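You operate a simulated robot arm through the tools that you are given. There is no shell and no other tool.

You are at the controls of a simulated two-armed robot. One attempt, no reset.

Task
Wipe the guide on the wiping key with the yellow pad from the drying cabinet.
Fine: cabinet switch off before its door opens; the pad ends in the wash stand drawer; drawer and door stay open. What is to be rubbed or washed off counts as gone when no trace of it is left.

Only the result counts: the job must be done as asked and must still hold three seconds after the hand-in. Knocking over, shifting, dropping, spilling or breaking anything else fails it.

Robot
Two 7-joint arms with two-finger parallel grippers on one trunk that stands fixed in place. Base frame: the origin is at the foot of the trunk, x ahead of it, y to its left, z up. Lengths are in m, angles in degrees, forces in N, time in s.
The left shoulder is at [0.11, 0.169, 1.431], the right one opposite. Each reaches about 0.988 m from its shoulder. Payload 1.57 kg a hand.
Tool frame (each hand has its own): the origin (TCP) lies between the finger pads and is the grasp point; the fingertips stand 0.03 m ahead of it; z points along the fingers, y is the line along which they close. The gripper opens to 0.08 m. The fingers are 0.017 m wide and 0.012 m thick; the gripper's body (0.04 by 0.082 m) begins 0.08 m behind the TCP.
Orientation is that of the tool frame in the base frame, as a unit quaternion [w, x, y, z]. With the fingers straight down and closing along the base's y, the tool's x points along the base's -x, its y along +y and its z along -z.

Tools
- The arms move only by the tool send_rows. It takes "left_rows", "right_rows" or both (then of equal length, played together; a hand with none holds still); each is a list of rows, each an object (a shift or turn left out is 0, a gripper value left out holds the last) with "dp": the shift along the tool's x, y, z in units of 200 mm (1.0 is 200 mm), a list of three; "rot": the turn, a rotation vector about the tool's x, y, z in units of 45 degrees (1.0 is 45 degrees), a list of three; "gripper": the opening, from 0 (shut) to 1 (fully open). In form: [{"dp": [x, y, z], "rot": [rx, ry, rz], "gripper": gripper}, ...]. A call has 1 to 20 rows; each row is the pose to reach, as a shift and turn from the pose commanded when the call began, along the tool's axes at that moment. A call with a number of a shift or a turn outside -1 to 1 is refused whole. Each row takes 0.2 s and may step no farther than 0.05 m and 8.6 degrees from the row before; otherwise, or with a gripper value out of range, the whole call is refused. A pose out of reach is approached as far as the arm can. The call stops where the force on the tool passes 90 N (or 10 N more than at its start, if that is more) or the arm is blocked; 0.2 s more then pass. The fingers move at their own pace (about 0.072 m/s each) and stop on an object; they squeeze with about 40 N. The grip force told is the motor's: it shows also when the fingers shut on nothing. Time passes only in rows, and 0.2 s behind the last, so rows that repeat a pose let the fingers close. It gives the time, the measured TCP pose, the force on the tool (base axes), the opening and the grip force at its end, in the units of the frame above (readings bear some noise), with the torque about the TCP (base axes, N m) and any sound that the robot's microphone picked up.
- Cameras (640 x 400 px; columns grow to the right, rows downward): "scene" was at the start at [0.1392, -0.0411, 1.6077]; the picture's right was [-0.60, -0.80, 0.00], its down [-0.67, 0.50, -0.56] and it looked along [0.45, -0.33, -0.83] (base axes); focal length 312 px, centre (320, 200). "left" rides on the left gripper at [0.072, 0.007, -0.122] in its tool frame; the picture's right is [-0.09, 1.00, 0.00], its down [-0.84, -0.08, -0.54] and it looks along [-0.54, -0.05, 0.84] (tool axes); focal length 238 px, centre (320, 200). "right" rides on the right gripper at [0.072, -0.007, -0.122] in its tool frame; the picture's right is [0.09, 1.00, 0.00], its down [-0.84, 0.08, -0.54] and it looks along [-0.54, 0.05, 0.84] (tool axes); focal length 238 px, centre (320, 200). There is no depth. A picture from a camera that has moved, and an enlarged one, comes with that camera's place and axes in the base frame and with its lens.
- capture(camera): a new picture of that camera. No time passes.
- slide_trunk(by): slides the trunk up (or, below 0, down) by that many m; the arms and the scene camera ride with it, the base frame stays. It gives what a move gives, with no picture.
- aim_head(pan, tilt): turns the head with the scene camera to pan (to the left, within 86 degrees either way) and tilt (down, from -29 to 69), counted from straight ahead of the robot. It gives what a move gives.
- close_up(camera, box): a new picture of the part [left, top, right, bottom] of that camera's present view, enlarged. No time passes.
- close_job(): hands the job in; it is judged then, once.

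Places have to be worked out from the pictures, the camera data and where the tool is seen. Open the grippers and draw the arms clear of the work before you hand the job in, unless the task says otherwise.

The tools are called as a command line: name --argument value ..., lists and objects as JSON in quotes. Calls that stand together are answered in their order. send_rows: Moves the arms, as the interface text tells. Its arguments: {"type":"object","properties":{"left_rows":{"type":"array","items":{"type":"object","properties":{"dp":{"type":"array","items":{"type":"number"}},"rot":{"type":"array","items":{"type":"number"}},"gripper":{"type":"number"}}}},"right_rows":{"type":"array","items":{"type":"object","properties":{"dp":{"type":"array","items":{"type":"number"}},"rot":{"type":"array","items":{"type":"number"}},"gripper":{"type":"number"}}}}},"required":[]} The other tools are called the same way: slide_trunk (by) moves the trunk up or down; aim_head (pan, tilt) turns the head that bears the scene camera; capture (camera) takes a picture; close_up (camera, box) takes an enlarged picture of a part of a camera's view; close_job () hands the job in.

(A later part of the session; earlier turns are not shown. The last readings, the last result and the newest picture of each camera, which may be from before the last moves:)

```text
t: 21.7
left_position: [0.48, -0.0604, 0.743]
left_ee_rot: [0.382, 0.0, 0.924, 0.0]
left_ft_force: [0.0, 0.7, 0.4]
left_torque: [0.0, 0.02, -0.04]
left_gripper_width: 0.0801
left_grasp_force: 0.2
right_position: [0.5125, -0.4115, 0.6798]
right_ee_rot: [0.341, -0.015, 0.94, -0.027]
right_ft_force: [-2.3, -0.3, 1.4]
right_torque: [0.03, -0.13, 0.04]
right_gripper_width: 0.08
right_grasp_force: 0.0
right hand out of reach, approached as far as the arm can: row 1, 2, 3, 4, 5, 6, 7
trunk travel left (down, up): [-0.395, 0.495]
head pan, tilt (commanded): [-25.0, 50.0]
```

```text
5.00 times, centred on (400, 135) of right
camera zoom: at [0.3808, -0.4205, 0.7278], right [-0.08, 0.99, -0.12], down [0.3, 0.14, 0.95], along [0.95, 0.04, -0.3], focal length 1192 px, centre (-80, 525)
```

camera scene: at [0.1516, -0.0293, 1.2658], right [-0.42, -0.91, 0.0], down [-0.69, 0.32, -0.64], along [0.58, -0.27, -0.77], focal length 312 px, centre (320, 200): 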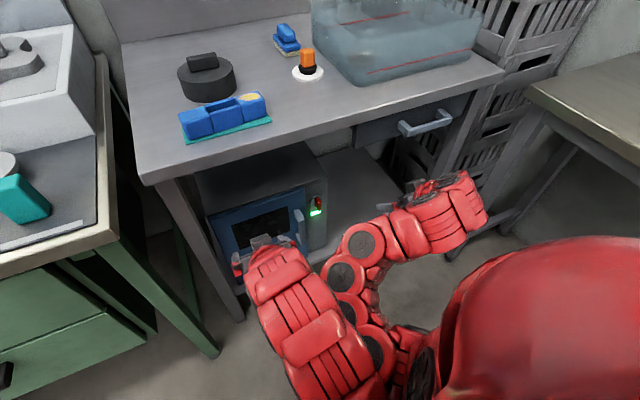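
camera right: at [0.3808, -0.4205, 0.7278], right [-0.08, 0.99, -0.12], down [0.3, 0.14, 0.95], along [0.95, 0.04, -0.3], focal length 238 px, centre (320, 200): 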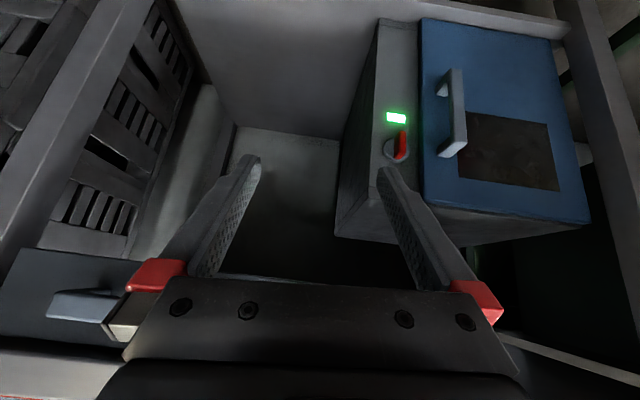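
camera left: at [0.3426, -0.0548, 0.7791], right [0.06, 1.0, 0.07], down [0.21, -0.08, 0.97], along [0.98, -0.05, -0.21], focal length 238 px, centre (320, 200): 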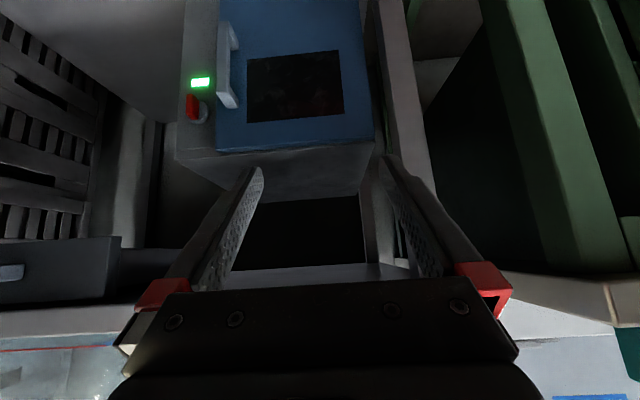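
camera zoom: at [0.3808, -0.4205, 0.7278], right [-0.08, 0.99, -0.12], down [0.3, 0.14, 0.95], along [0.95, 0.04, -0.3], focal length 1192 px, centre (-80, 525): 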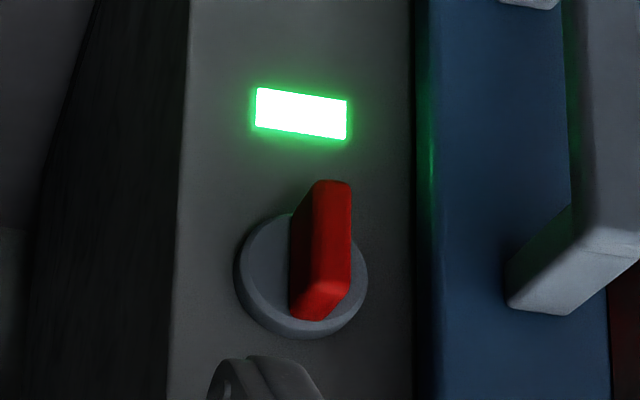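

The switch base is at about (0.730,-0.287,0.511) with the blade's outer face at x≈0.705. I continue pitching the right hand toward horizontal while moving to about (0.55,-0.33,0.56).

send_rows --right_rows '[{"dp": [0.037, 0.072, 0.094], "rot": [0, -0.15, 0.01], "gripper": 0.5}, {"dp": [0.074, 0.145, 0.188], "rot": [-0.01, -0.3, 0.02]}, {"dp": [0.111, 0.217, 0.282], "rot": [-0.01, -0.45, 0.03]}, {"dp": [0.148, 0.289, 0.377], "rot": [-0.01, -0.6, 0.04]}, {"dp": [0.185, 0.362, 0.471], "rot": [-0.02, -0.75, 0.05]}, {"dp": [0.222, 0.434, 0.565], "rot": [-0.02, -0.9, 0.06]}, {"dp": [0.222, 0.434, 0.565], "rot": [-0.02, -0.9, 0.06]}]'

capture --camera "scene"

capture --camera "right"

```text
t: 22.6
left_position: [0.4786, -0.0584, 0.7373]
left_ee_rot: [0.374, -0.003, 0.928, 0.0]
left_ft_force: [-0.5, -0.2, 0.1]
left_torque: [0.0, 0.03, -0.02]
left_gripper_width: 0.0798
left_grasp_force: 0.1
right_position: [0.5963, -0.4657, 0.8174]
right_ee_rot: [0.627, -0.107, 0.75, -0.18]
right_ft_force: [-0.2, -0.3, -0.1]
right_torque: [0.01, -0.05, -0.01]
right_gripper_width: 0.0403
right_grasp_force: 0.1
trunk travel left (down, up): [-0.395, 0.495]
head pan, tilt (commanded): [-25.0, 50.0]
stopped in row 4 (right hand): the arm was blocked; the commanded pose is now the measured one
```

```text
taken
camera scene: at [0.1521, -0.0314, 1.2657], right [-0.42, -0.91, 0.0], down [-0.69, 0.32, -0.64], along [0.58, -0.27, -0.77], focal length 312 px, centre (320, 200)
```

scene: 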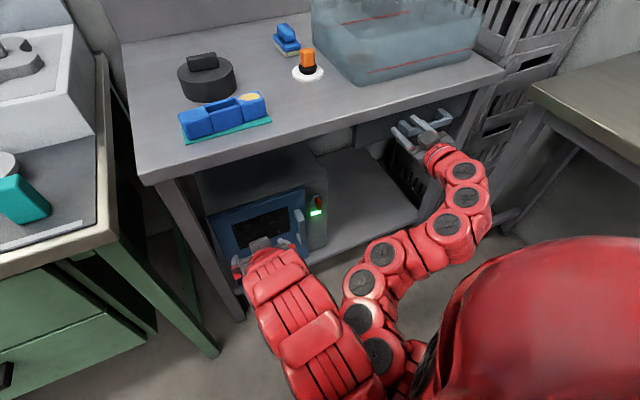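

```text
taken
camera right: at [0.4656, -0.485, 0.7727], right [0.05, 0.87, -0.49], down [-0.37, 0.47, 0.8], along [0.93, 0.14, 0.34], focal length 238 px, centre (320, 200)
```

right: 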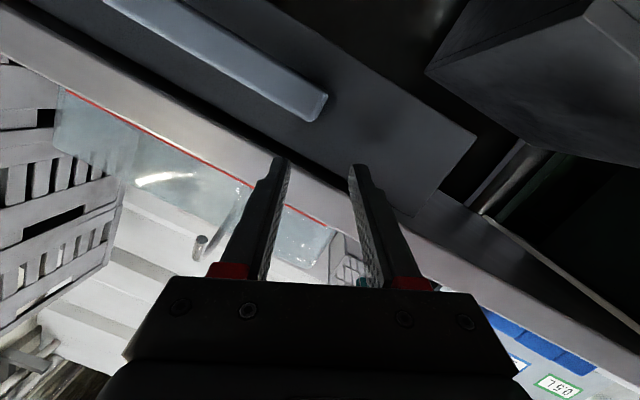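

The right elbow nudged the left arm. I move the left hand out to the left (+y) to give room.

send_rows --left_rows '[{"dp": [0, 0.2, 0]}, {"dp": [0, 0.4, 0]}, {"dp": [0, 0.6, 0]}, {"dp": [0, 0.8, 0]}, {"dp": [0, 1.0, 0]}, {"dp": [0, 1.0, 0]}]'

capture --camera "scene"

```text
t: 24.1
left_position: [0.5783, 0.0969, 0.7747]
left_ee_rot: [0.356, -0.014, 0.934, 0.016]
left_ft_force: [0.1, -0.2, -0.3]
left_torque: [0.0, 0.03, 0.05]
left_gripper_width: 0.0802
left_grasp_force: 0.0
left hand out of reach, approached as far as the arm can: row 1, 2, 3, 4, 5, 6
right_position: [0.5947, -0.4653, 0.8122]
right_ee_rot: [0.627, -0.106, 0.751, -0.178]
right_ft_force: [0.0, -0.3, -0.7]
right_torque: [-0.01, 0.02, 0.03]
right_gripper_width: 0.0401
right_grasp_force: 0.0
trunk travel left (down, up): [-0.395, 0.495]
head pan, tilt (commanded): [-25.0, 50.0]
```

```text
taken
camera scene: at [0.1507, -0.0329, 1.2658], right [-0.42, -0.91, 0.0], down [-0.69, 0.32, -0.64], along [0.58, -0.27, -0.77], focal length 312 px, centre (320, 200)
```

scene: 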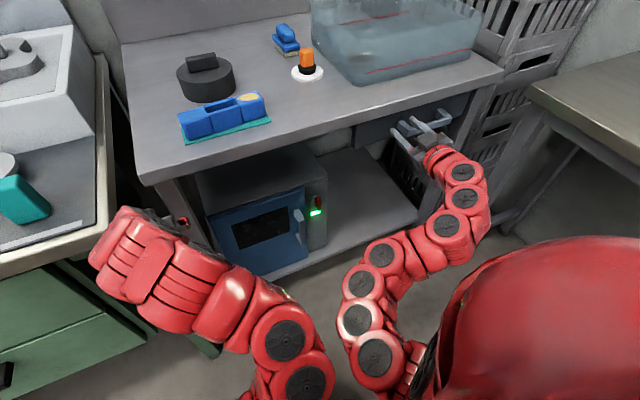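

The left hand ended close to the bench corner. I move it back and down (toward about (0.50,0.06,0.62)) where the arm has more room.

send_rows --left_rows '[{"dp": [0.16, -0.04, 0.06]}, {"dp": [0.32, -0.08, 0.12]}, {"dp": [0.48, -0.12, 0.18]}, {"dp": [0.64, -0.16, 0.235]}, {"dp": [0.8, -0.2, 0.294]}, {"dp": [0.8, -0.2, 0.294]}]'

capture --camera "scene"

```text
t: 25.4
left_position: [0.5155, 0.0183, 0.6408]
left_ee_rot: [0.356, -0.014, 0.934, 0.015]
left_ft_force: [-0.3, -0.3, 0.5]
left_torque: [-0.02, 0.02, -0.03]
left_gripper_width: 0.08
left_grasp_force: 0.1
left hand out of reach, approached as far as the arm can: row 1, 2, 3, 4, 5, 6
right_position: [0.5967, -0.4649, 0.8133]
right_ee_rot: [0.627, -0.106, 0.751, -0.178]
right_ft_force: [-0.5, -1.1, 0.1]
right_torque: [0.01, 0.03, 0.01]
right_gripper_width: 0.0398
right_grasp_force: 0.1
trunk travel left (down, up): [-0.395, 0.495]
head pan, tilt (commanded): [-25.0, 50.0]
```

```text
taken
camera scene: at [0.1504, -0.0311, 1.2659], right [-0.42, -0.91, 0.0], down [-0.69, 0.32, -0.64], along [0.58, -0.27, -0.77], focal length 312 px, centre (320, 200)
```

scene: 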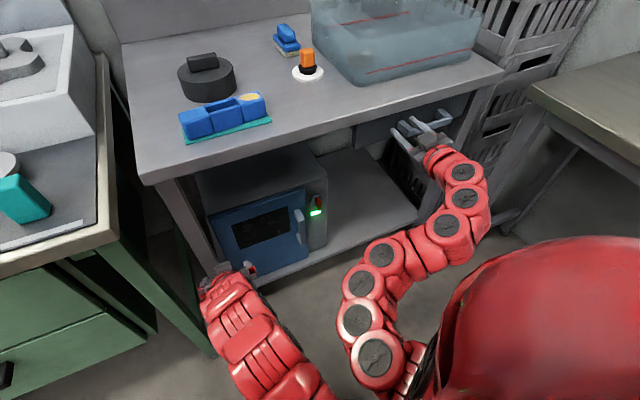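

Now I move the left hand further left, back and down, in front of the bench's face.

send_rows --left_rows '[{"dp": [0.104, 0.12, 0.04]}, {"dp": [0.208, 0.24, 0.08]}, {"dp": [0.312, 0.36, 0.12]}, {"dp": [0.416, 0.48, 0.165]}, {"dp": [0.52, 0.6, 0.207]}, {"dp": [0.52, 0.6, 0.207]}]'

capture --camera "scene"

capture --camera "right"

```text
t: 26.9
left_position: [0.4964, 0.1204, 0.5368]
left_ee_rot: [0.356, -0.014, 0.934, 0.016]
left_ft_force: [0.4, 0.1, -0.7]
left_torque: [0.0, 0.01, -0.01]
left_gripper_width: 0.08
left_grasp_force: 0.0
left hand out of reach, approached as far as the arm can: row 1, 2, 3, 4, 5, 6
right_position: [0.5977, -0.4642, 0.8129]
right_ee_rot: [0.627, -0.106, 0.751, -0.178]
right_ft_force: [-0.2, -0.1, -0.3]
right_torque: [0.0, 0.01, -0.01]
right_gripper_width: 0.0399
right_grasp_force: 0.1
trunk travel left (down, up): [-0.395, 0.495]
head pan, tilt (commanded): [-25.0, 50.0]
```

```text
taken
camera scene: at [0.1525, -0.0304, 1.2656], right [-0.42, -0.91, 0.0], down [-0.69, 0.32, -0.64], along [0.58, -0.27, -0.77], focal length 312 px, centre (320, 200)
```

scene: 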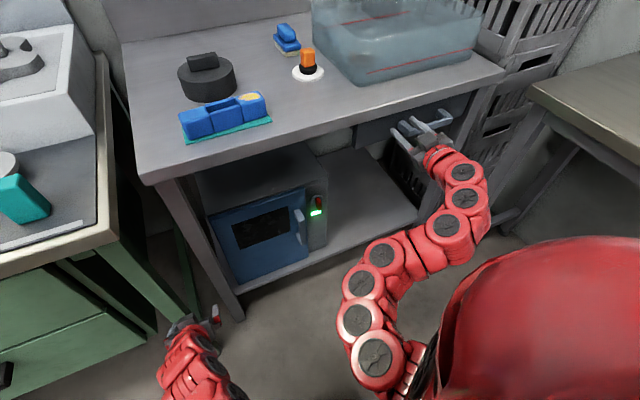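

```text
taken
camera right: at [0.4656, -0.4827, 0.7698], right [0.05, 0.87, -0.48], down [-0.36, 0.46, 0.81], along [0.93, 0.14, 0.34], focal length 238 px, centre (320, 200)
```

right: 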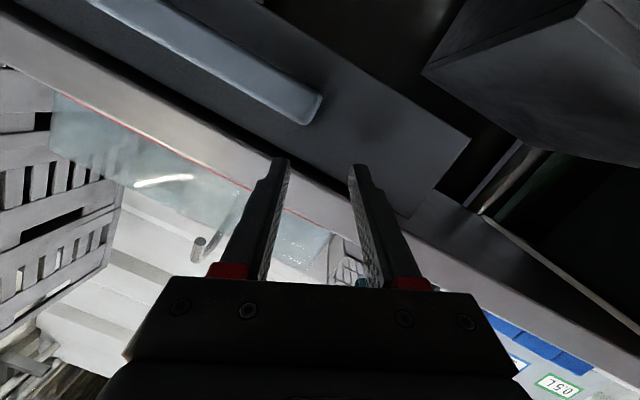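

The left arm is clear. I bring the right hand back, inward and down while leveling it (fingers forward, closing sideways).

send_rows --right_rows '[{"dp": [0.11, 0.14, -0.05], "rot": [-0.026, -0.045, 0.103]}, {"dp": [0.225, 0.277, -0.096], "rot": [-0.052, -0.09, 0.206]}, {"dp": [0.338, 0.415, -0.145], "rot": [-0.079, -0.135, 0.31]}, {"dp": [0.45, 0.554, -0.193], "rot": [-0.105, -0.18, 0.413]}, {"dp": [0.563, 0.692, -0.241], "rot": [-0.131, -0.225, 0.516]}, {"dp": [0.563, 0.692, -0.241], "rot": [-0.131, -0.225, 0.516]}]'

capture --camera "scene"

capture --camera "right"

```text
t: 28.2
left_position: [0.4973, 0.1202, 0.5382]
left_ee_rot: [0.356, -0.015, 0.934, 0.016]
left_ft_force: [-0.2, -0.3, 0.1]
left_torque: [-0.03, 0.01, 0.02]
left_gripper_width: 0.0802
left_grasp_force: 0.0
right_position: [0.5352, -0.3768, 0.6613]
right_ee_rot: [0.707, 0.0, 0.707, 0.0]
right_ft_force: [-0.3, 0.0, 0.1]
right_torque: [-0.01, -0.02, 0.0]
right_gripper_width: 0.0401
right_grasp_force: 0.1
trunk travel left (down, up): [-0.395, 0.495]
head pan, tilt (commanded): [-25.0, 50.0]
```

```text
taken
camera scene: at [0.1519, -0.0314, 1.2658], right [-0.42, -0.91, 0.0], down [-0.69, 0.32, -0.64], along [0.58, -0.27, -0.77], focal length 312 px, centre (320, 200)
```

scene: 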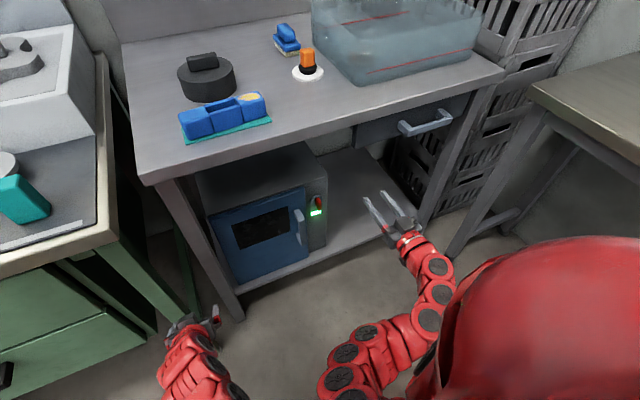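

```text
taken
camera right: at [0.4158, -0.384, 0.59], right [0.0, 1.0, -0.09], down [-0.54, 0.08, 0.84], along [0.84, 0.05, 0.54], focal length 238 px, centre (320, 200)
```

right: 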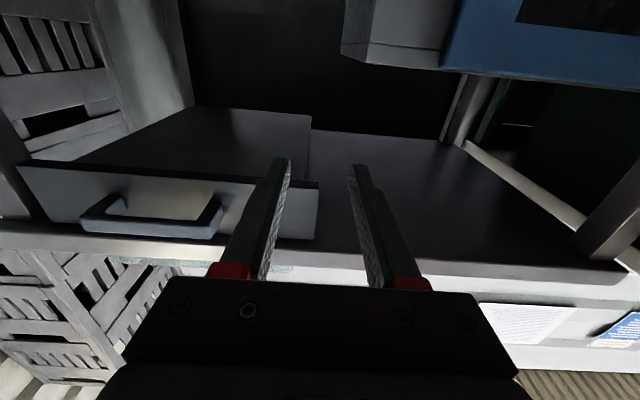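

The hand is level now. The upside-down view shows some printed sheets at the right; I zoom in to see whether they say something relevant.

close_up --camera "right" --box '[440, 260, 640, 400]'

close_up --camera "right" --box '[0, 60, 340, 270]'

```text
2.86 times, centred on (540, 330) of right
camera zoom: at [0.4158, -0.384, 0.59], right [0.0, 1.0, -0.09], down [-0.54, 0.08, 0.84], along [0.84, 0.05, 0.54], focal length 681 px, centre (-309, -171)
```

zoom: 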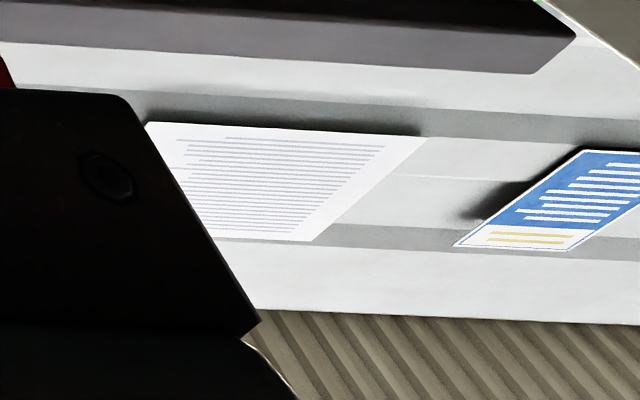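

```text
1.88 times, centred on (170, 165) of right
camera zoom: at [0.4158, -0.384, 0.59], right [0.0, 1.0, -0.09], down [-0.54, 0.08, 0.84], along [0.84, 0.05, 0.54], focal length 449 px, centre (602, 266)
```

zoom: 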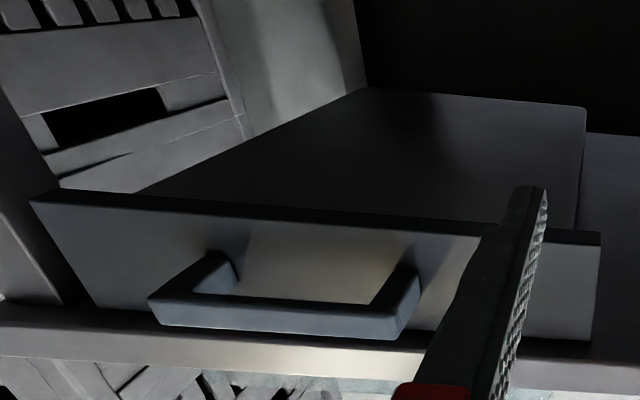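

There are posters on the wall; I check them with the head camera to be sure they are only decor.

aim_head --pan 20 --tilt -15

capture --camera "scene"

aim_head --pan 60 --tilt 0

capture --camera "scene"

```text
t: 29.6
left_position: [0.4965, 0.1191, 0.5363]
left_ee_rot: [0.356, -0.015, 0.934, 0.016]
left_ft_force: [0.2, 0.1, 0.7]
left_torque: [0.01, -0.03, 0.0]
left_gripper_width: 0.0801
left_grasp_force: 0.1
right_position: [0.536, -0.3775, 0.6603]
right_ee_rot: [0.707, 0.0, 0.707, 0.0]
right_ft_force: [-0.5, -0.3, 0.1]
right_torque: [0.01, 0.03, -0.03]
right_gripper_width: 0.0399
right_grasp_force: 0.2
trunk travel left (down, up): [-0.395, 0.495]
head pan, tilt (commanded): [20.0, -15.0]
```

```text
taken
camera scene: at [0.1578, 0.0286, 1.366], right [0.34, -0.94, 0.0], down [0.24, 0.09, -0.97], along [0.91, 0.33, 0.26], focal length 312 px, centre (320, 200)
```

scene: 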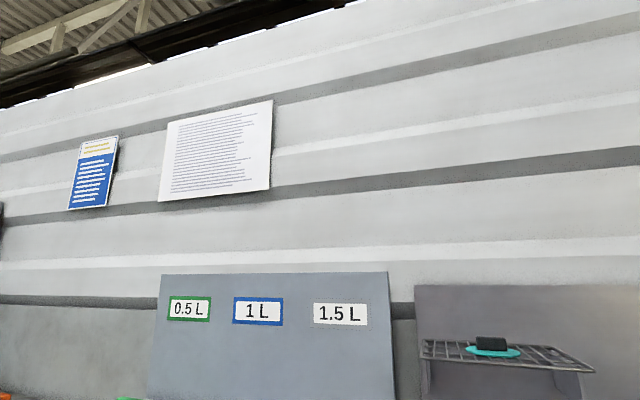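

```text
t: 30.7
left_position: [0.4967, 0.1192, 0.5365]
left_ee_rot: [0.356, -0.015, 0.934, 0.015]
left_ft_force: [-1.0, 0.4, 0.0]
left_torque: [-0.01, 0.01, 0.03]
left_gripper_width: 0.0801
left_grasp_force: 0.1
right_position: [0.5359, -0.3767, 0.6613]
right_ee_rot: [0.707, 0.0, 0.707, 0.0]
right_ft_force: [-0.6, 0.4, 0.0]
right_torque: [-0.01, 0.01, 0.02]
right_gripper_width: 0.0398
right_grasp_force: 0.0
trunk travel left (down, up): [-0.395, 0.495]
head pan, tilt (commanded): [60.0, 0.0]
```

```text
taken
camera scene: at [0.1272, 0.0791, 1.3436], right [0.87, -0.5, 0.0], down [0.0, 0.0, -1.0], along [0.5, 0.87, 0.0], focal length 312 px, centre (320, 200)
```

scene: 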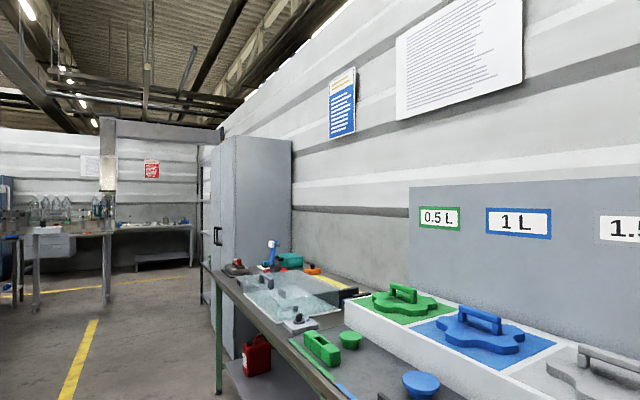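

The posters are decor; the bench holds format parts (star wheels, guides, discs) per bottle size. I compare the green guide on the bench with the blue one on the wash stand.

close_up --camera "scene" --box '[200, 230, 460, 400]'

aim_head --pan -15 --tilt 42

capture --camera "scene"

close_up --camera "scene" --box '[140, 60, 300, 170]'

```text
2.35 times, centred on (330, 315) of scene
camera zoom: at [0.1272, 0.0791, 1.3436], right [0.87, -0.5, 0.0], down [0.0, 0.0, -1.0], along [0.5, 0.87, 0.0], focal length 734 px, centre (296, -71)
```

zoom: 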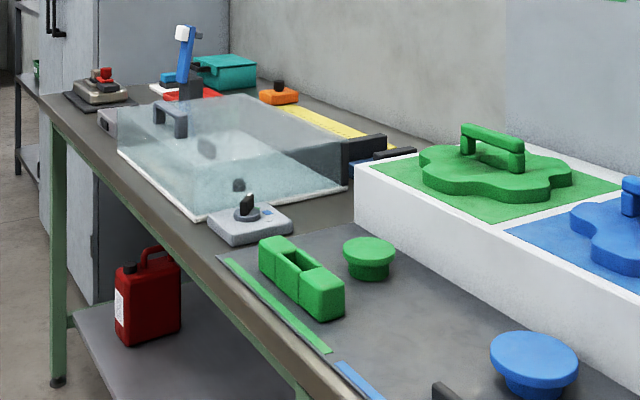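

```text
t: 32.1
left_position: [0.4963, 0.1191, 0.5366]
left_ee_rot: [0.357, -0.015, 0.934, 0.016]
left_ft_force: [0.4, 0.2, 0.7]
left_torque: [0.0, 0.0, -0.02]
left_gripper_width: 0.0797
left_grasp_force: 0.1
right_position: [0.5366, -0.3769, 0.6607]
right_ee_rot: [0.706, 0.0, 0.708, 0.0]
right_ft_force: [-0.3, 0.0, 0.0]
right_torque: [0.0, 0.04, -0.04]
right_gripper_width: 0.0399
right_grasp_force: 0.0
trunk travel left (down, up): [-0.395, 0.495]
head pan, tilt (commanded): [-15.0, 42.0]
```

```text
taken
camera scene: at [0.1629, -0.0204, 1.277], right [-0.26, -0.97, 0.0], down [-0.65, 0.17, -0.74], along [0.72, -0.19, -0.67], focal length 312 px, centre (320, 200)
```

scene: 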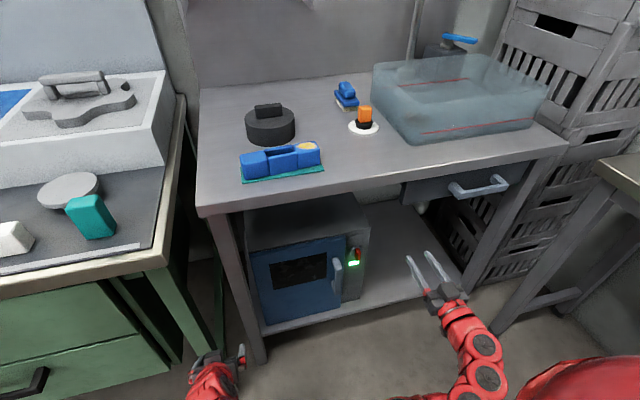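

```text
3.64 times, centred on (220, 115) of scene
camera zoom: at [0.1629, -0.0204, 1.277], right [-0.26, -0.97, 0.0], down [-0.65, 0.17, -0.74], along [0.72, -0.19, -0.67], focal length 1135 px, centre (684, 509)
```

zoom: 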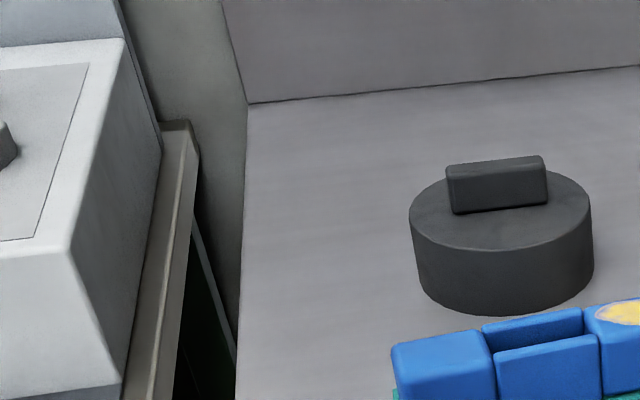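

The blue guide with the smear is the one to wipe; the green one is clean. Now I bring the right hand in front of the switch at about (0.60,-0.287,0.511).

send_rows --right_rows '[{"dp": [0.15, 0.09, 0.06]}, {"dp": [0.3, 0.18, 0.12]}, {"dp": [0.45, 0.27, 0.19]}, {"dp": [0.6, 0.36, 0.25]}, {"dp": [0.75, 0.45, 0.317]}, {"dp": [0.75, 0.45, 0.317]}]'

capture --camera "scene"

capture --camera "right"

```text
t: 33.5
left_position: [0.4964, 0.1198, 0.5374]
left_ee_rot: [0.356, -0.016, 0.934, 0.017]
left_ft_force: [-0.1, 0.3, 0.3]
left_torque: [-0.04, 0.0, 0.0]
left_gripper_width: 0.0798
left_grasp_force: 0.0
right_position: [0.6012, -0.286, 0.5134]
right_ee_rot: [0.706, 0.0, 0.708, 0.0]
right_ft_force: [0.1, -0.8, 0.5]
right_torque: [-0.01, -0.01, 0.03]
right_gripper_width: 0.0399
right_grasp_force: 0.1
trunk travel left (down, up): [-0.395, 0.495]
head pan, tilt (commanded): [-15.0, 42.0]
```

```text
taken
camera scene: at [0.1629, -0.0205, 1.277], right [-0.26, -0.97, 0.0], down [-0.65, 0.17, -0.74], along [0.72, -0.19, -0.67], focal length 312 px, centre (320, 200)
```

scene: 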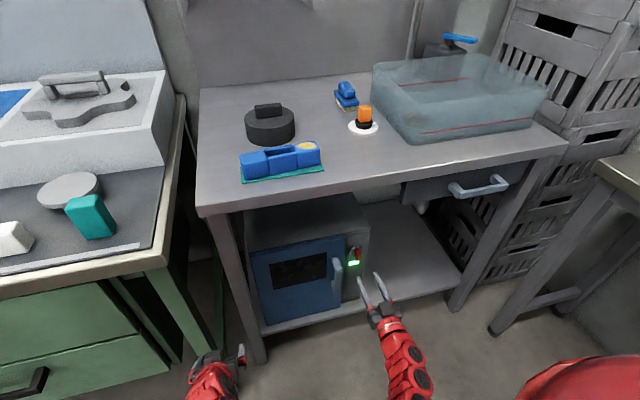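

```text
taken
camera right: at [0.4807, -0.2927, 0.4423], right [0.0, 1.0, -0.09], down [-0.54, 0.08, 0.84], along [0.84, 0.05, 0.54], focal length 238 px, centre (320, 200)
```

right: 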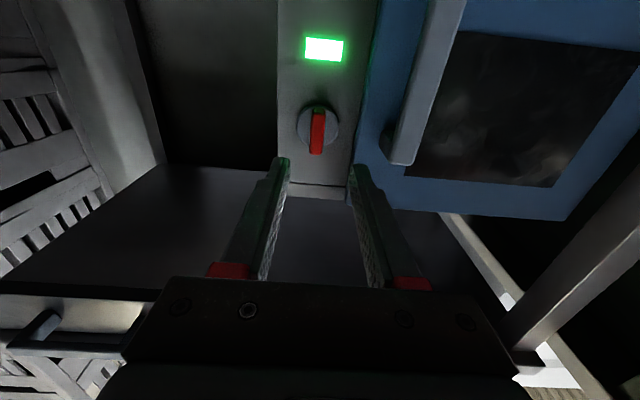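

The switch is nearly centered (blade at y≈-0.289, z≈0.513). I advance along the fingers to x≈0.683 with a 3 mm sideways correction.

send_rows --right_rows '[{"dp": [0.0, -0.015, 0.1]}, {"dp": [0.0, -0.015, 0.2]}, {"dp": [0.0, -0.015, 0.3]}, {"dp": [0.0, -0.015, 0.41]}, {"dp": [0.0, -0.015, 0.41]}]'

capture --camera "right"

close_up --camera "right" --box '[240, 60, 400, 180]'

```text
t: 34.8
left_position: [0.4961, 0.1211, 0.5376]
left_ee_rot: [0.356, -0.014, 0.934, 0.015]
left_ft_force: [0.2, 1.1, -0.3]
left_torque: [-0.01, 0.03, -0.01]
left_gripper_width: 0.0801
left_grasp_force: 0.0
right_position: [0.682, -0.2871, 0.5131]
right_ee_rot: [0.707, -0.001, 0.707, 0.0]
right_ft_force: [-0.2, 0.4, -0.8]
right_torque: [0.02, 0.01, -0.02]
right_gripper_width: 0.0399
right_grasp_force: 0.0
trunk travel left (down, up): [-0.395, 0.495]
head pan, tilt (commanded): [-15.0, 42.0]
```

```text
taken
camera right: at [0.5628, -0.2951, 0.4427], right [0.0, 1.0, -0.09], down [-0.54, 0.08, 0.84], along [0.84, 0.05, 0.54], focal length 238 px, centre (320, 200)
```

right: 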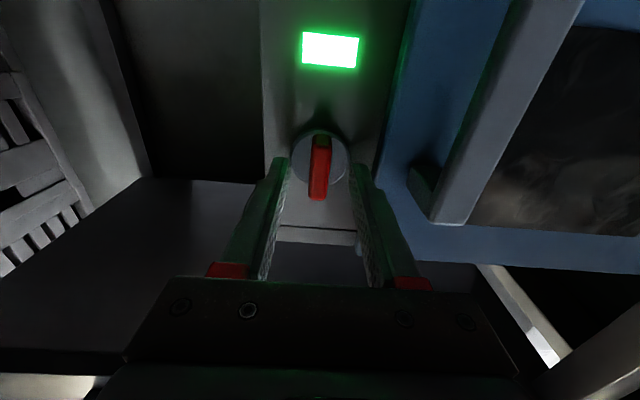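

```text
3.33 times, centred on (320, 120) of right
camera zoom: at [0.5628, -0.2951, 0.4427], right [0.0, 1.0, -0.09], down [-0.54, 0.08, 0.84], along [0.84, 0.05, 0.54], focal length 794 px, centre (320, 467)
```

zoom: 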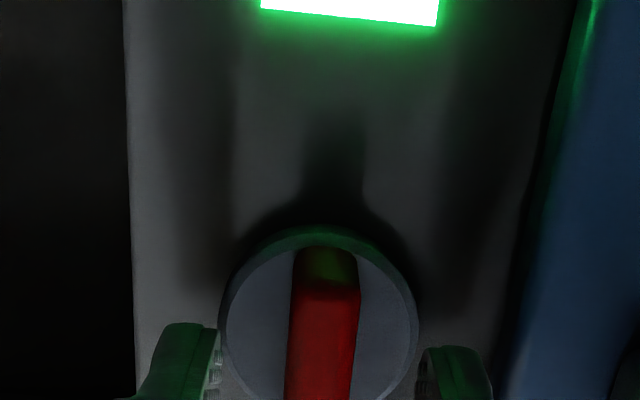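

Fingers straddle the blade. I advance 6 mm more and close the gripper on the blade.

send_rows --right_rows '[{"dp": [0.0, 0, 0.03]}, {"dp": [0.0, 0, 0.03], "gripper": 0.0}, {"dp": [0.0, 0, 0.03], "gripper": 0.0}, {"dp": [0.0, 0, 0.03], "gripper": 0.0}]'

capture --camera "right"

```text
t: 35.8
left_position: [0.4967, 0.1188, 0.5369]
left_ee_rot: [0.356, -0.014, 0.934, 0.015]
left_ft_force: [0.5, 0.2, -0.7]
left_torque: [0.0, 0.0, 0.01]
left_gripper_width: 0.08
left_grasp_force: 0.0
right_position: [0.6882, -0.2872, 0.5137]
right_ee_rot: [0.706, 0.001, 0.708, 0.0]
right_ft_force: [0.7, -3.4, -0.1]
right_torque: [0.0, -0.19, -0.04]
right_gripper_width: 0.0131
right_grasp_force: 29.7
trunk travel left (down, up): [-0.395, 0.495]
head pan, tilt (commanded): [-15.0, 42.0]
```

```text
taken
camera right: at [0.5683, -0.2956, 0.4427], right [0.0, 1.0, -0.09], down [-0.54, 0.08, 0.84], along [0.84, 0.05, 0.54], focal length 238 px, centre (320, 200)
```

right: 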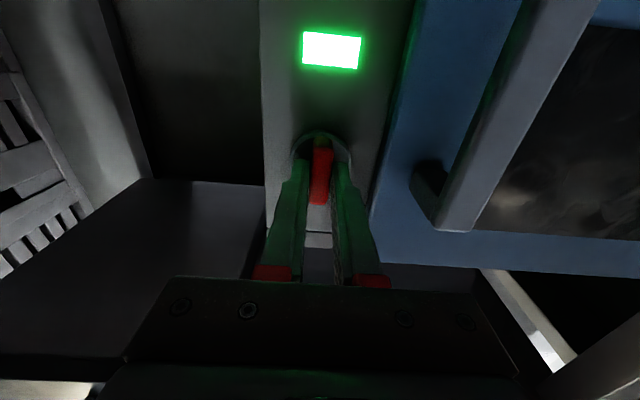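

The blade is gripped (13 mm). I turn it a little counter-clockwise as seen by a user (negative about tool z) and watch the torque and lamp.

send_rows --right_rows '[{"rot": [0, 0, -0.11]}, {"rot": [0, 0, -0.22]}, {"rot": [0, 0, -0.33]}, {"rot": [0, 0, -0.44]}]'

capture --camera "right"

```text
t: 36.8
left_position: [0.4961, 0.1193, 0.5382]
left_ee_rot: [0.356, -0.015, 0.934, 0.016]
left_ft_force: [-0.4, 0.1, 0.3]
left_torque: [0.0, 0.03, 0.01]
left_gripper_width: 0.0802
left_grasp_force: 0.1
right_position: [0.6892, -0.2869, 0.5138]
right_ee_rot: [0.697, -0.123, 0.696, -0.121]
right_ft_force: [-2.3, -1.2, 4.6]
right_torque: [0.02, 0.58, -0.36]
right_gripper_width: 0.0126
right_grasp_force: 29.8
trunk travel left (down, up): [-0.395, 0.495]
head pan, tilt (commanded): [-15.0, 42.0]
```

```text
taken
camera right: at [0.5684, -0.3189, 0.4489], right [0.0, 0.91, -0.43], down [-0.54, 0.36, 0.76], along [0.84, 0.23, 0.49], focal length 238 px, centre (320, 200)
```

right: 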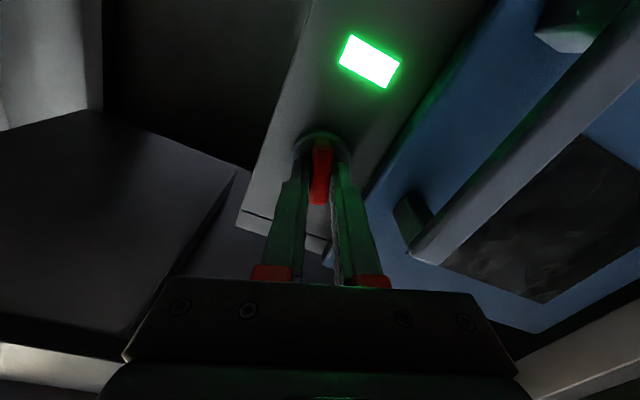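

The knob turns freely this way. I continue turning.

send_rows --right_rows '[{"rot": [0, 0, -0.16]}, {"rot": [0, 0, -0.32]}, {"rot": [0, 0, -0.48]}, {"rot": [0, 0, -0.64]}, {"rot": [0, 0, -0.8]}, {"rot": [0, 0, -0.96]}]'

capture --camera "right"

```text
t: 38.0
left_position: [0.4942, 0.117, 0.5397]
left_ee_rot: [0.358, -0.013, 0.933, 0.014]
left_ft_force: [0.2, 0.2, 0.2]
left_torque: [-0.03, 0.03, -0.02]
left_gripper_width: 0.0801
left_grasp_force: 0.0
right_position: [0.6992, -0.3066, 0.5699]
right_ee_rot: [0.625, -0.312, 0.639, -0.321]
right_ft_force: [-46.9, -4.6, 8.7]
right_torque: [0.57, -0.43, 0.14]
right_gripper_width: 0.0
right_grasp_force: 21.2
right hand out of reach, approached as far as the arm can: row 3, 4, 5, 6
trunk travel left (down, up): [-0.395, 0.495]
head pan, tilt (commanded): [-15.0, 42.0]
heard: click, click
stopped in row 6 (right hand): the force on the tool passed its limit at 189 N (the readings are from after the stop); the commanded pose is now the measured one
```

```text
taken
camera right: at [0.578, -0.3676, 0.5344], right [0.0, 0.52, -0.85], down [-0.52, 0.73, 0.45], along [0.85, 0.44, 0.27], focal length 238 px, centre (320, 200)
```

right: 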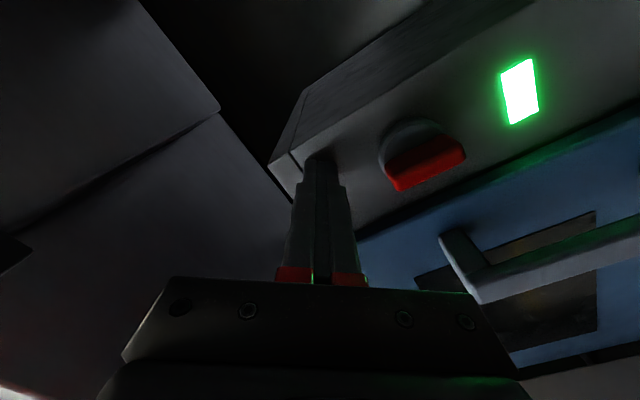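

The wrist ran out of range and the fingers slipped off the blade (two clicks, lamp still on). I back straight off the panel first.

send_rows --right_rows '[{"dp": [0, 0, -0.1]}, {"dp": [0, 0, -0.25]}, {"dp": [0, 0, -0.4]}, {"dp": [0, 0, -0.5]}]'

capture --camera "right"

capture --camera "scene"

close_up --camera "scene" --box '[220, 180, 400, 340]'

```text
t: 39.0
left_position: [0.4971, 0.1185, 0.5382]
left_ee_rot: [0.356, -0.013, 0.934, 0.013]
left_ft_force: [0.2, -0.5, -1.3]
left_torque: [-0.01, -0.02, -0.01]
left_gripper_width: 0.0797
left_grasp_force: 0.1
right_position: [0.6021, -0.302, 0.5696]
right_ee_rot: [0.624, -0.315, 0.64, -0.318]
right_ft_force: [0.1, 0.2, 0.6]
right_torque: [0.02, 0.02, 0.0]
right_gripper_width: 0.0002
right_grasp_force: 21.5
trunk travel left (down, up): [-0.395, 0.495]
head pan, tilt (commanded): [-15.0, 42.0]
```

```text
taken
camera right: at [0.481, -0.3634, 0.5335], right [-0.01, 0.52, -0.85], down [-0.53, 0.72, 0.45], along [0.85, 0.45, 0.27], focal length 238 px, centre (320, 200)
```

right: 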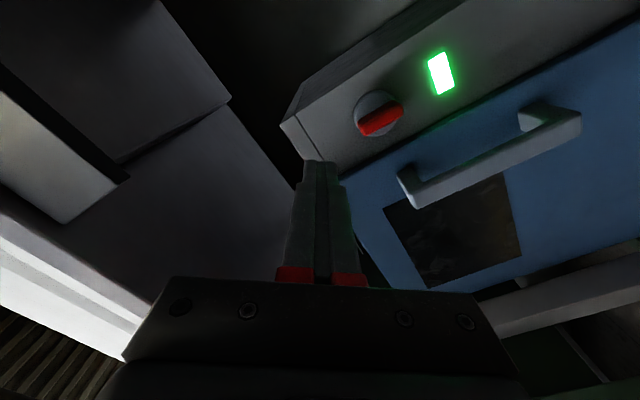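

```text
taken
camera scene: at [0.1628, -0.0203, 1.277], right [-0.26, -0.97, 0.0], down [-0.65, 0.17, -0.74], along [0.72, -0.19, -0.67], focal length 312 px, centre (320, 200)
```

scene: 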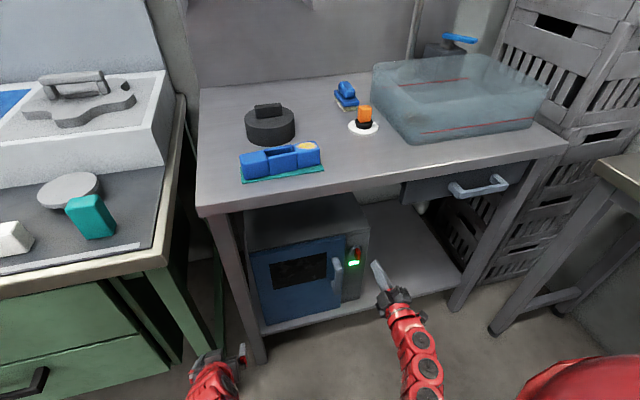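

```text
2.50 times, centred on (310, 260) of scene
camera zoom: at [0.1628, -0.0203, 1.277], right [-0.26, -0.97, 0.0], down [-0.65, 0.17, -0.74], along [0.72, -0.19, -0.67], focal length 780 px, centre (345, 50)
```

zoom: 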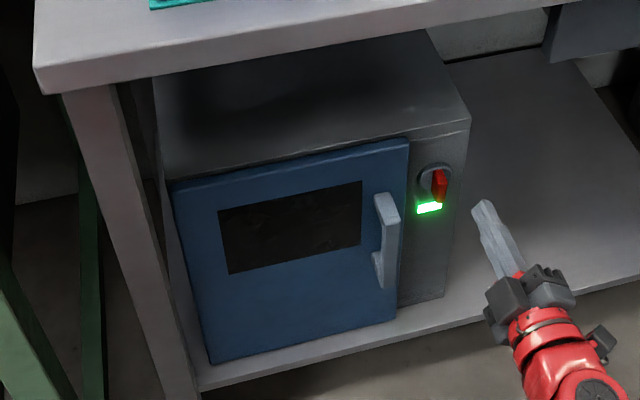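

The cabinet has not moved (same pixels as before). I zoom in on the knob to see its present angle.

close_up --camera "right" --box '[320, 30, 480, 150]'

close_up --camera "scene" --box '[335, 235, 375, 275]'

```text
3.33 times, centred on (400, 90) of right
camera zoom: at [0.481, -0.3634, 0.5335], right [-0.01, 0.52, -0.85], down [-0.53, 0.72, 0.45], along [0.85, 0.45, 0.27], focal length 794 px, centre (53, 567)
```

zoom: 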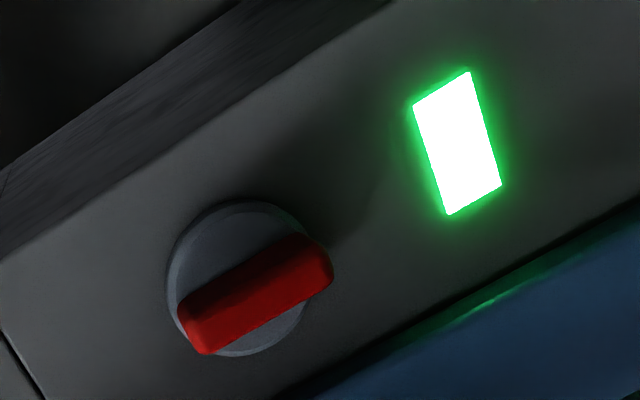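

```text
10.00 times, centred on (355, 255) of scene
camera zoom: at [0.1628, -0.0203, 1.277], right [-0.26, -0.97, 0.0], down [-0.65, 0.17, -0.74], along [0.72, -0.19, -0.67], focal length 3120 px, centre (-30, -350)
```

zoom: 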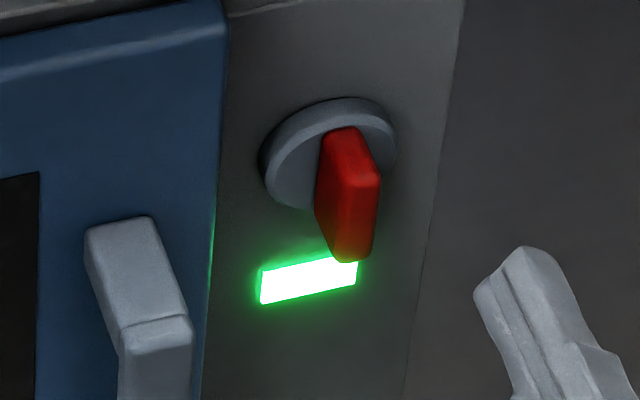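

The blade snapped back to vertical (ON). I test the wrist roll range in the other direction in free space.

send_rows --right_rows '[{"rot": [0, 0, 0.17], "dp": [0, 0, -0.05]}, {"rot": [0, 0, 0.34], "dp": [0, 0, -0.1]}, {"rot": [0, 0, 0.51], "dp": [0, 0, -0.1]}, {"rot": [0, 0, 0.68], "dp": [0, 0, -0.1]}, {"rot": [0, 0, 0.84], "dp": [0, 0, -0.1]}, {"rot": [0, 0, 1.0], "dp": [0, 0, -0.1], "gripper": 0.5}]'

send_rows --right_rows '[{"rot": [0, 0, 0.17]}, {"rot": [0, 0, 0.34]}, {"rot": [0, 0, 0.51]}, {"rot": [0, 0, 0.68]}, {"rot": [0, 0, 0.84]}, {"rot": [0, 0, 1.0]}]'

send_rows --right_rows '[{"rot": [0, 0, 0.17]}, {"rot": [0, 0, 0.34]}, {"rot": [0, 0, 0.51]}, {"rot": [0, 0, 0.68]}, {"rot": [0, 0, 0.84]}, {"rot": [0, 0, 1.0]}]'

capture --camera "scene"

```text
t: 40.4
left_position: [0.496, 0.1189, 0.5378]
left_ee_rot: [0.356, -0.015, 0.934, 0.016]
left_ft_force: [0.6, 0.0, -0.5]
left_torque: [-0.03, 0.02, 0.01]
left_gripper_width: 0.08
left_grasp_force: 0.0
right_position: [0.5816, -0.3021, 0.5688]
right_ee_rot: [0.699, -0.045, 0.712, -0.052]
right_ft_force: [0.1, -0.1, 0.2]
right_torque: [0.02, 0.0, 0.0]
right_gripper_width: 0.0402
right_grasp_force: 0.0
trunk travel left (down, up): [-0.395, 0.495]
head pan, tilt (commanded): [-15.0, 42.0]
```

```text
t: 41.8
left_position: [0.4966, 0.1175, 0.5377]
left_ee_rot: [0.355, -0.014, 0.935, 0.015]
left_ft_force: [0.4, -0.5, 0.2]
left_torque: [0.02, 0.01, 0.0]
left_gripper_width: 0.08
left_grasp_force: 0.1
right_position: [0.5832, -0.3006, 0.5666]
right_ee_rot: [0.666, 0.23, 0.675, 0.218]
right_ft_force: [-0.6, -0.5, 0.3]
right_torque: [0.01, 0.01, 0.01]
right_gripper_width: 0.04
right_grasp_force: 0.1
trunk travel left (down, up): [-0.395, 0.495]
head pan, tilt (commanded): [-15.0, 42.0]
```

```text
t: 43.2
left_position: [0.4978, 0.118, 0.5365]
left_ee_rot: [0.355, -0.014, 0.935, 0.015]
left_ft_force: [-0.1, 0.3, -0.2]
left_torque: [-0.01, -0.03, -0.04]
left_gripper_width: 0.08
left_grasp_force: 0.0
right_position: [0.5831, -0.3031, 0.5681]
right_ee_rot: [0.532, 0.471, 0.535, 0.457]
right_ft_force: [0.2, -0.3, 1.2]
right_torque: [-0.02, -0.01, -0.04]
right_gripper_width: 0.0401
right_grasp_force: 0.2
trunk travel left (down, up): [-0.395, 0.495]
head pan, tilt (commanded): [-15.0, 42.0]
```

```text
taken
camera scene: at [0.1629, -0.0204, 1.277], right [-0.26, -0.97, 0.0], down [-0.65, 0.17, -0.74], along [0.72, -0.19, -0.67], focal length 312 px, centre (320, 200)
```

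scene: 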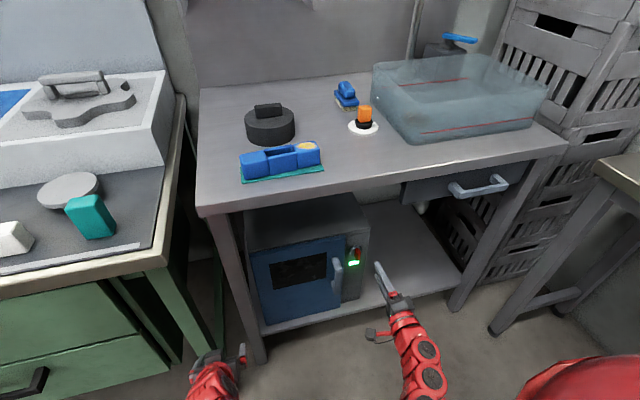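

Positive roll works well. I test whether the roll can go on to ~+172°, so I could grip the blade flipped and still turn counter-clockwise by 90°.

send_rows --right_rows '[{"rot": [0, 0, 0.17]}, {"rot": [0, 0, 0.34]}, {"rot": [0, 0, 0.51]}, {"rot": [0, 0, 0.68]}, {"rot": [0, 0, 0.84]}, {"rot": [0, 0, 1.0]}]'

send_rows --right_rows '[{"rot": [0, 0, 0.17]}, {"rot": [0, 0, 0.34]}, {"rot": [0, 0, 0.51]}, {"rot": [0, 0, 0.68]}, {"rot": [0, 0, 0.84]}, {"rot": [0, 0, 1.0]}]'

capture --camera "scene"

capture --camera "right"

```text
t: 44.6
left_position: [0.4971, 0.1181, 0.5377]
left_ee_rot: [0.355, -0.015, 0.934, 0.015]
left_ft_force: [-0.4, 0.1, -0.1]
left_torque: [0.02, -0.01, -0.01]
left_gripper_width: 0.0801
left_grasp_force: 0.1
right_position: [0.5841, -0.3015, 0.5673]
right_ee_rot: [0.317, 0.641, 0.314, 0.625]
right_ft_force: [-0.5, -0.1, 1.4]
right_torque: [0.01, 0.0, 0.01]
right_gripper_width: 0.0401
right_grasp_force: 0.0
trunk travel left (down, up): [-0.395, 0.495]
head pan, tilt (commanded): [-15.0, 42.0]
```

```text
t: 46.0
left_position: [0.4971, 0.1176, 0.5367]
left_ee_rot: [0.356, -0.014, 0.934, 0.015]
left_ft_force: [0.8, -0.1, 0.6]
left_torque: [-0.01, -0.02, 0.03]
left_gripper_width: 0.0801
left_grasp_force: 0.1
right_position: [0.5828, -0.3021, 0.5692]
right_ee_rot: [0.052, 0.711, 0.046, 0.699]
right_ft_force: [-0.1, -0.9, -0.7]
right_torque: [0.02, 0.01, 0.03]
right_gripper_width: 0.0401
right_grasp_force: 0.0
trunk travel left (down, up): [-0.395, 0.495]
head pan, tilt (commanded): [-15.0, 42.0]
```

```text
taken
camera scene: at [0.1629, -0.0204, 1.277], right [-0.26, -0.97, 0.0], down [-0.65, 0.17, -0.74], along [0.72, -0.19, -0.67], focal length 312 px, centre (320, 200)
```

scene: 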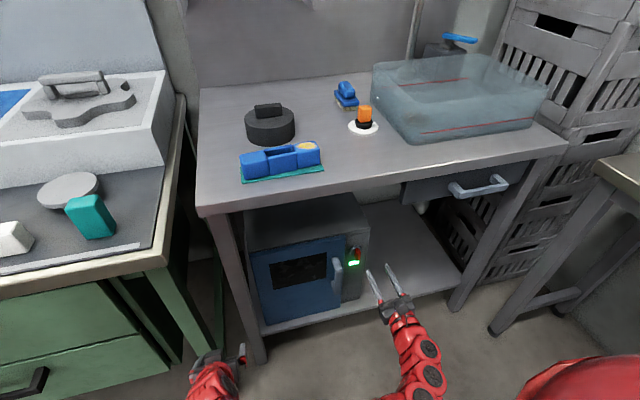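

```text
taken
camera right: at [0.4646, -0.2849, 0.6411], right [-0.01, -0.97, 0.23], down [-0.56, -0.19, -0.81], along [0.83, -0.13, -0.54], focal length 238 px, centre (320, 200)
```

right: 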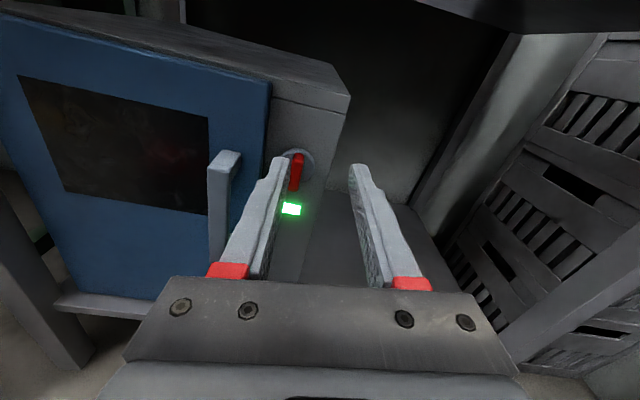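

The flipped pose (camera above, image upright) is reachable. I complete the roll to 180° and move in front of the switch at (0.62,-0.288,0.512).

send_rows --right_rows '[{"dp": [-0.09, -0.036, 0.06], "rot": [0.004, 0.007, 0.06]}, {"dp": [-0.18, -0.07, 0.12], "rot": [0.008, 0.015, 0.12]}, {"dp": [-0.264, -0.107, 0.189], "rot": [0.011, 0.022, 0.176]}, {"dp": [-0.264, -0.107, 0.189], "rot": [0.011, 0.022, 0.176]}]'

capture --camera "right"

```text
t: 47.0
left_position: [0.4964, 0.1184, 0.5371]
left_ee_rot: [0.357, -0.014, 0.934, 0.015]
left_ft_force: [0.7, -0.1, 0.1]
left_torque: [0.03, -0.01, 0.0]
left_gripper_width: 0.08
left_grasp_force: 0.1
right_position: [0.6195, -0.2898, 0.511]
right_ee_rot: [0.002, 0.707, 0.001, 0.707]
right_ft_force: [-0.4, 0.4, 0.2]
right_torque: [-0.03, 0.02, 0.01]
right_gripper_width: 0.0401
right_grasp_force: 0.0
trunk travel left (down, up): [-0.395, 0.495]
head pan, tilt (commanded): [-15.0, 42.0]
```

```text
taken
camera right: at [0.4991, -0.2834, 0.5847], right [0.0, -1.0, 0.1], down [-0.54, -0.08, -0.84], along [0.84, -0.05, -0.54], focal length 238 px, centre (320, 200)
```

right: 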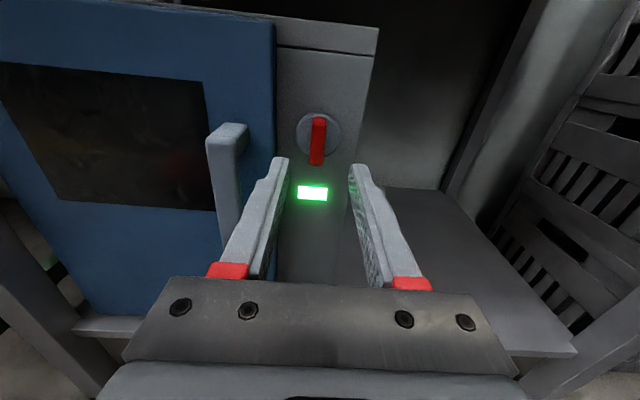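

Nicely aligned. I advance 69 mm, then close on the blade.

send_rows --right_rows '[{"dp": [0.005, 0, 0.1]}, {"dp": [0.005, 0, 0.2]}, {"dp": [0.005, 0, 0.3]}, {"dp": [0.005, 0, 0.345]}, {"dp": [0.005, 0, 0.345], "gripper": 0}, {"dp": [0.005, 0, 0.345], "gripper": 0}, {"dp": [0.005, 0, 0.345], "gripper": 0}]'

capture --camera "right"

```text
t: 48.6
left_position: [0.497, 0.1183, 0.5369]
left_ee_rot: [0.356, -0.015, 0.934, 0.015]
left_ft_force: [-0.4, -0.7, 0.9]
left_torque: [-0.07, -0.01, 0.0]
left_gripper_width: 0.08
left_grasp_force: 0.1
right_position: [0.6893, -0.2874, 0.5115]
right_ee_rot: [0.001, 0.707, 0.001, 0.707]
right_ft_force: [1.6, 8.5, -1.6]
right_torque: [0.0, -0.35, 0.13]
right_gripper_width: 0.013
right_grasp_force: 29.5
trunk travel left (down, up): [-0.395, 0.495]
head pan, tilt (commanded): [-15.0, 42.0]
```

```text
taken
camera right: at [0.5693, -0.2821, 0.5846], right [0.0, -1.0, 0.1], down [-0.54, -0.08, -0.84], along [0.84, -0.05, -0.54], focal length 238 px, centre (320, 200)
```

right: 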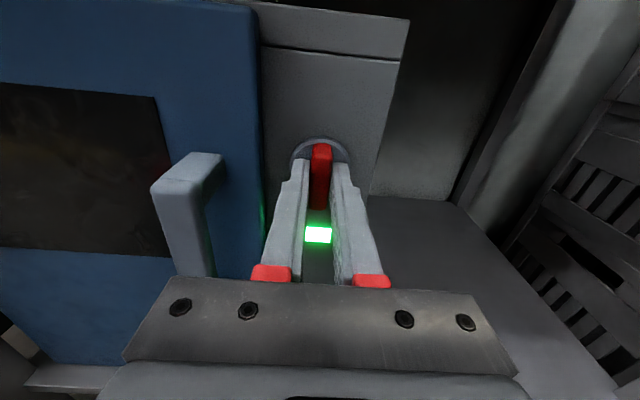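

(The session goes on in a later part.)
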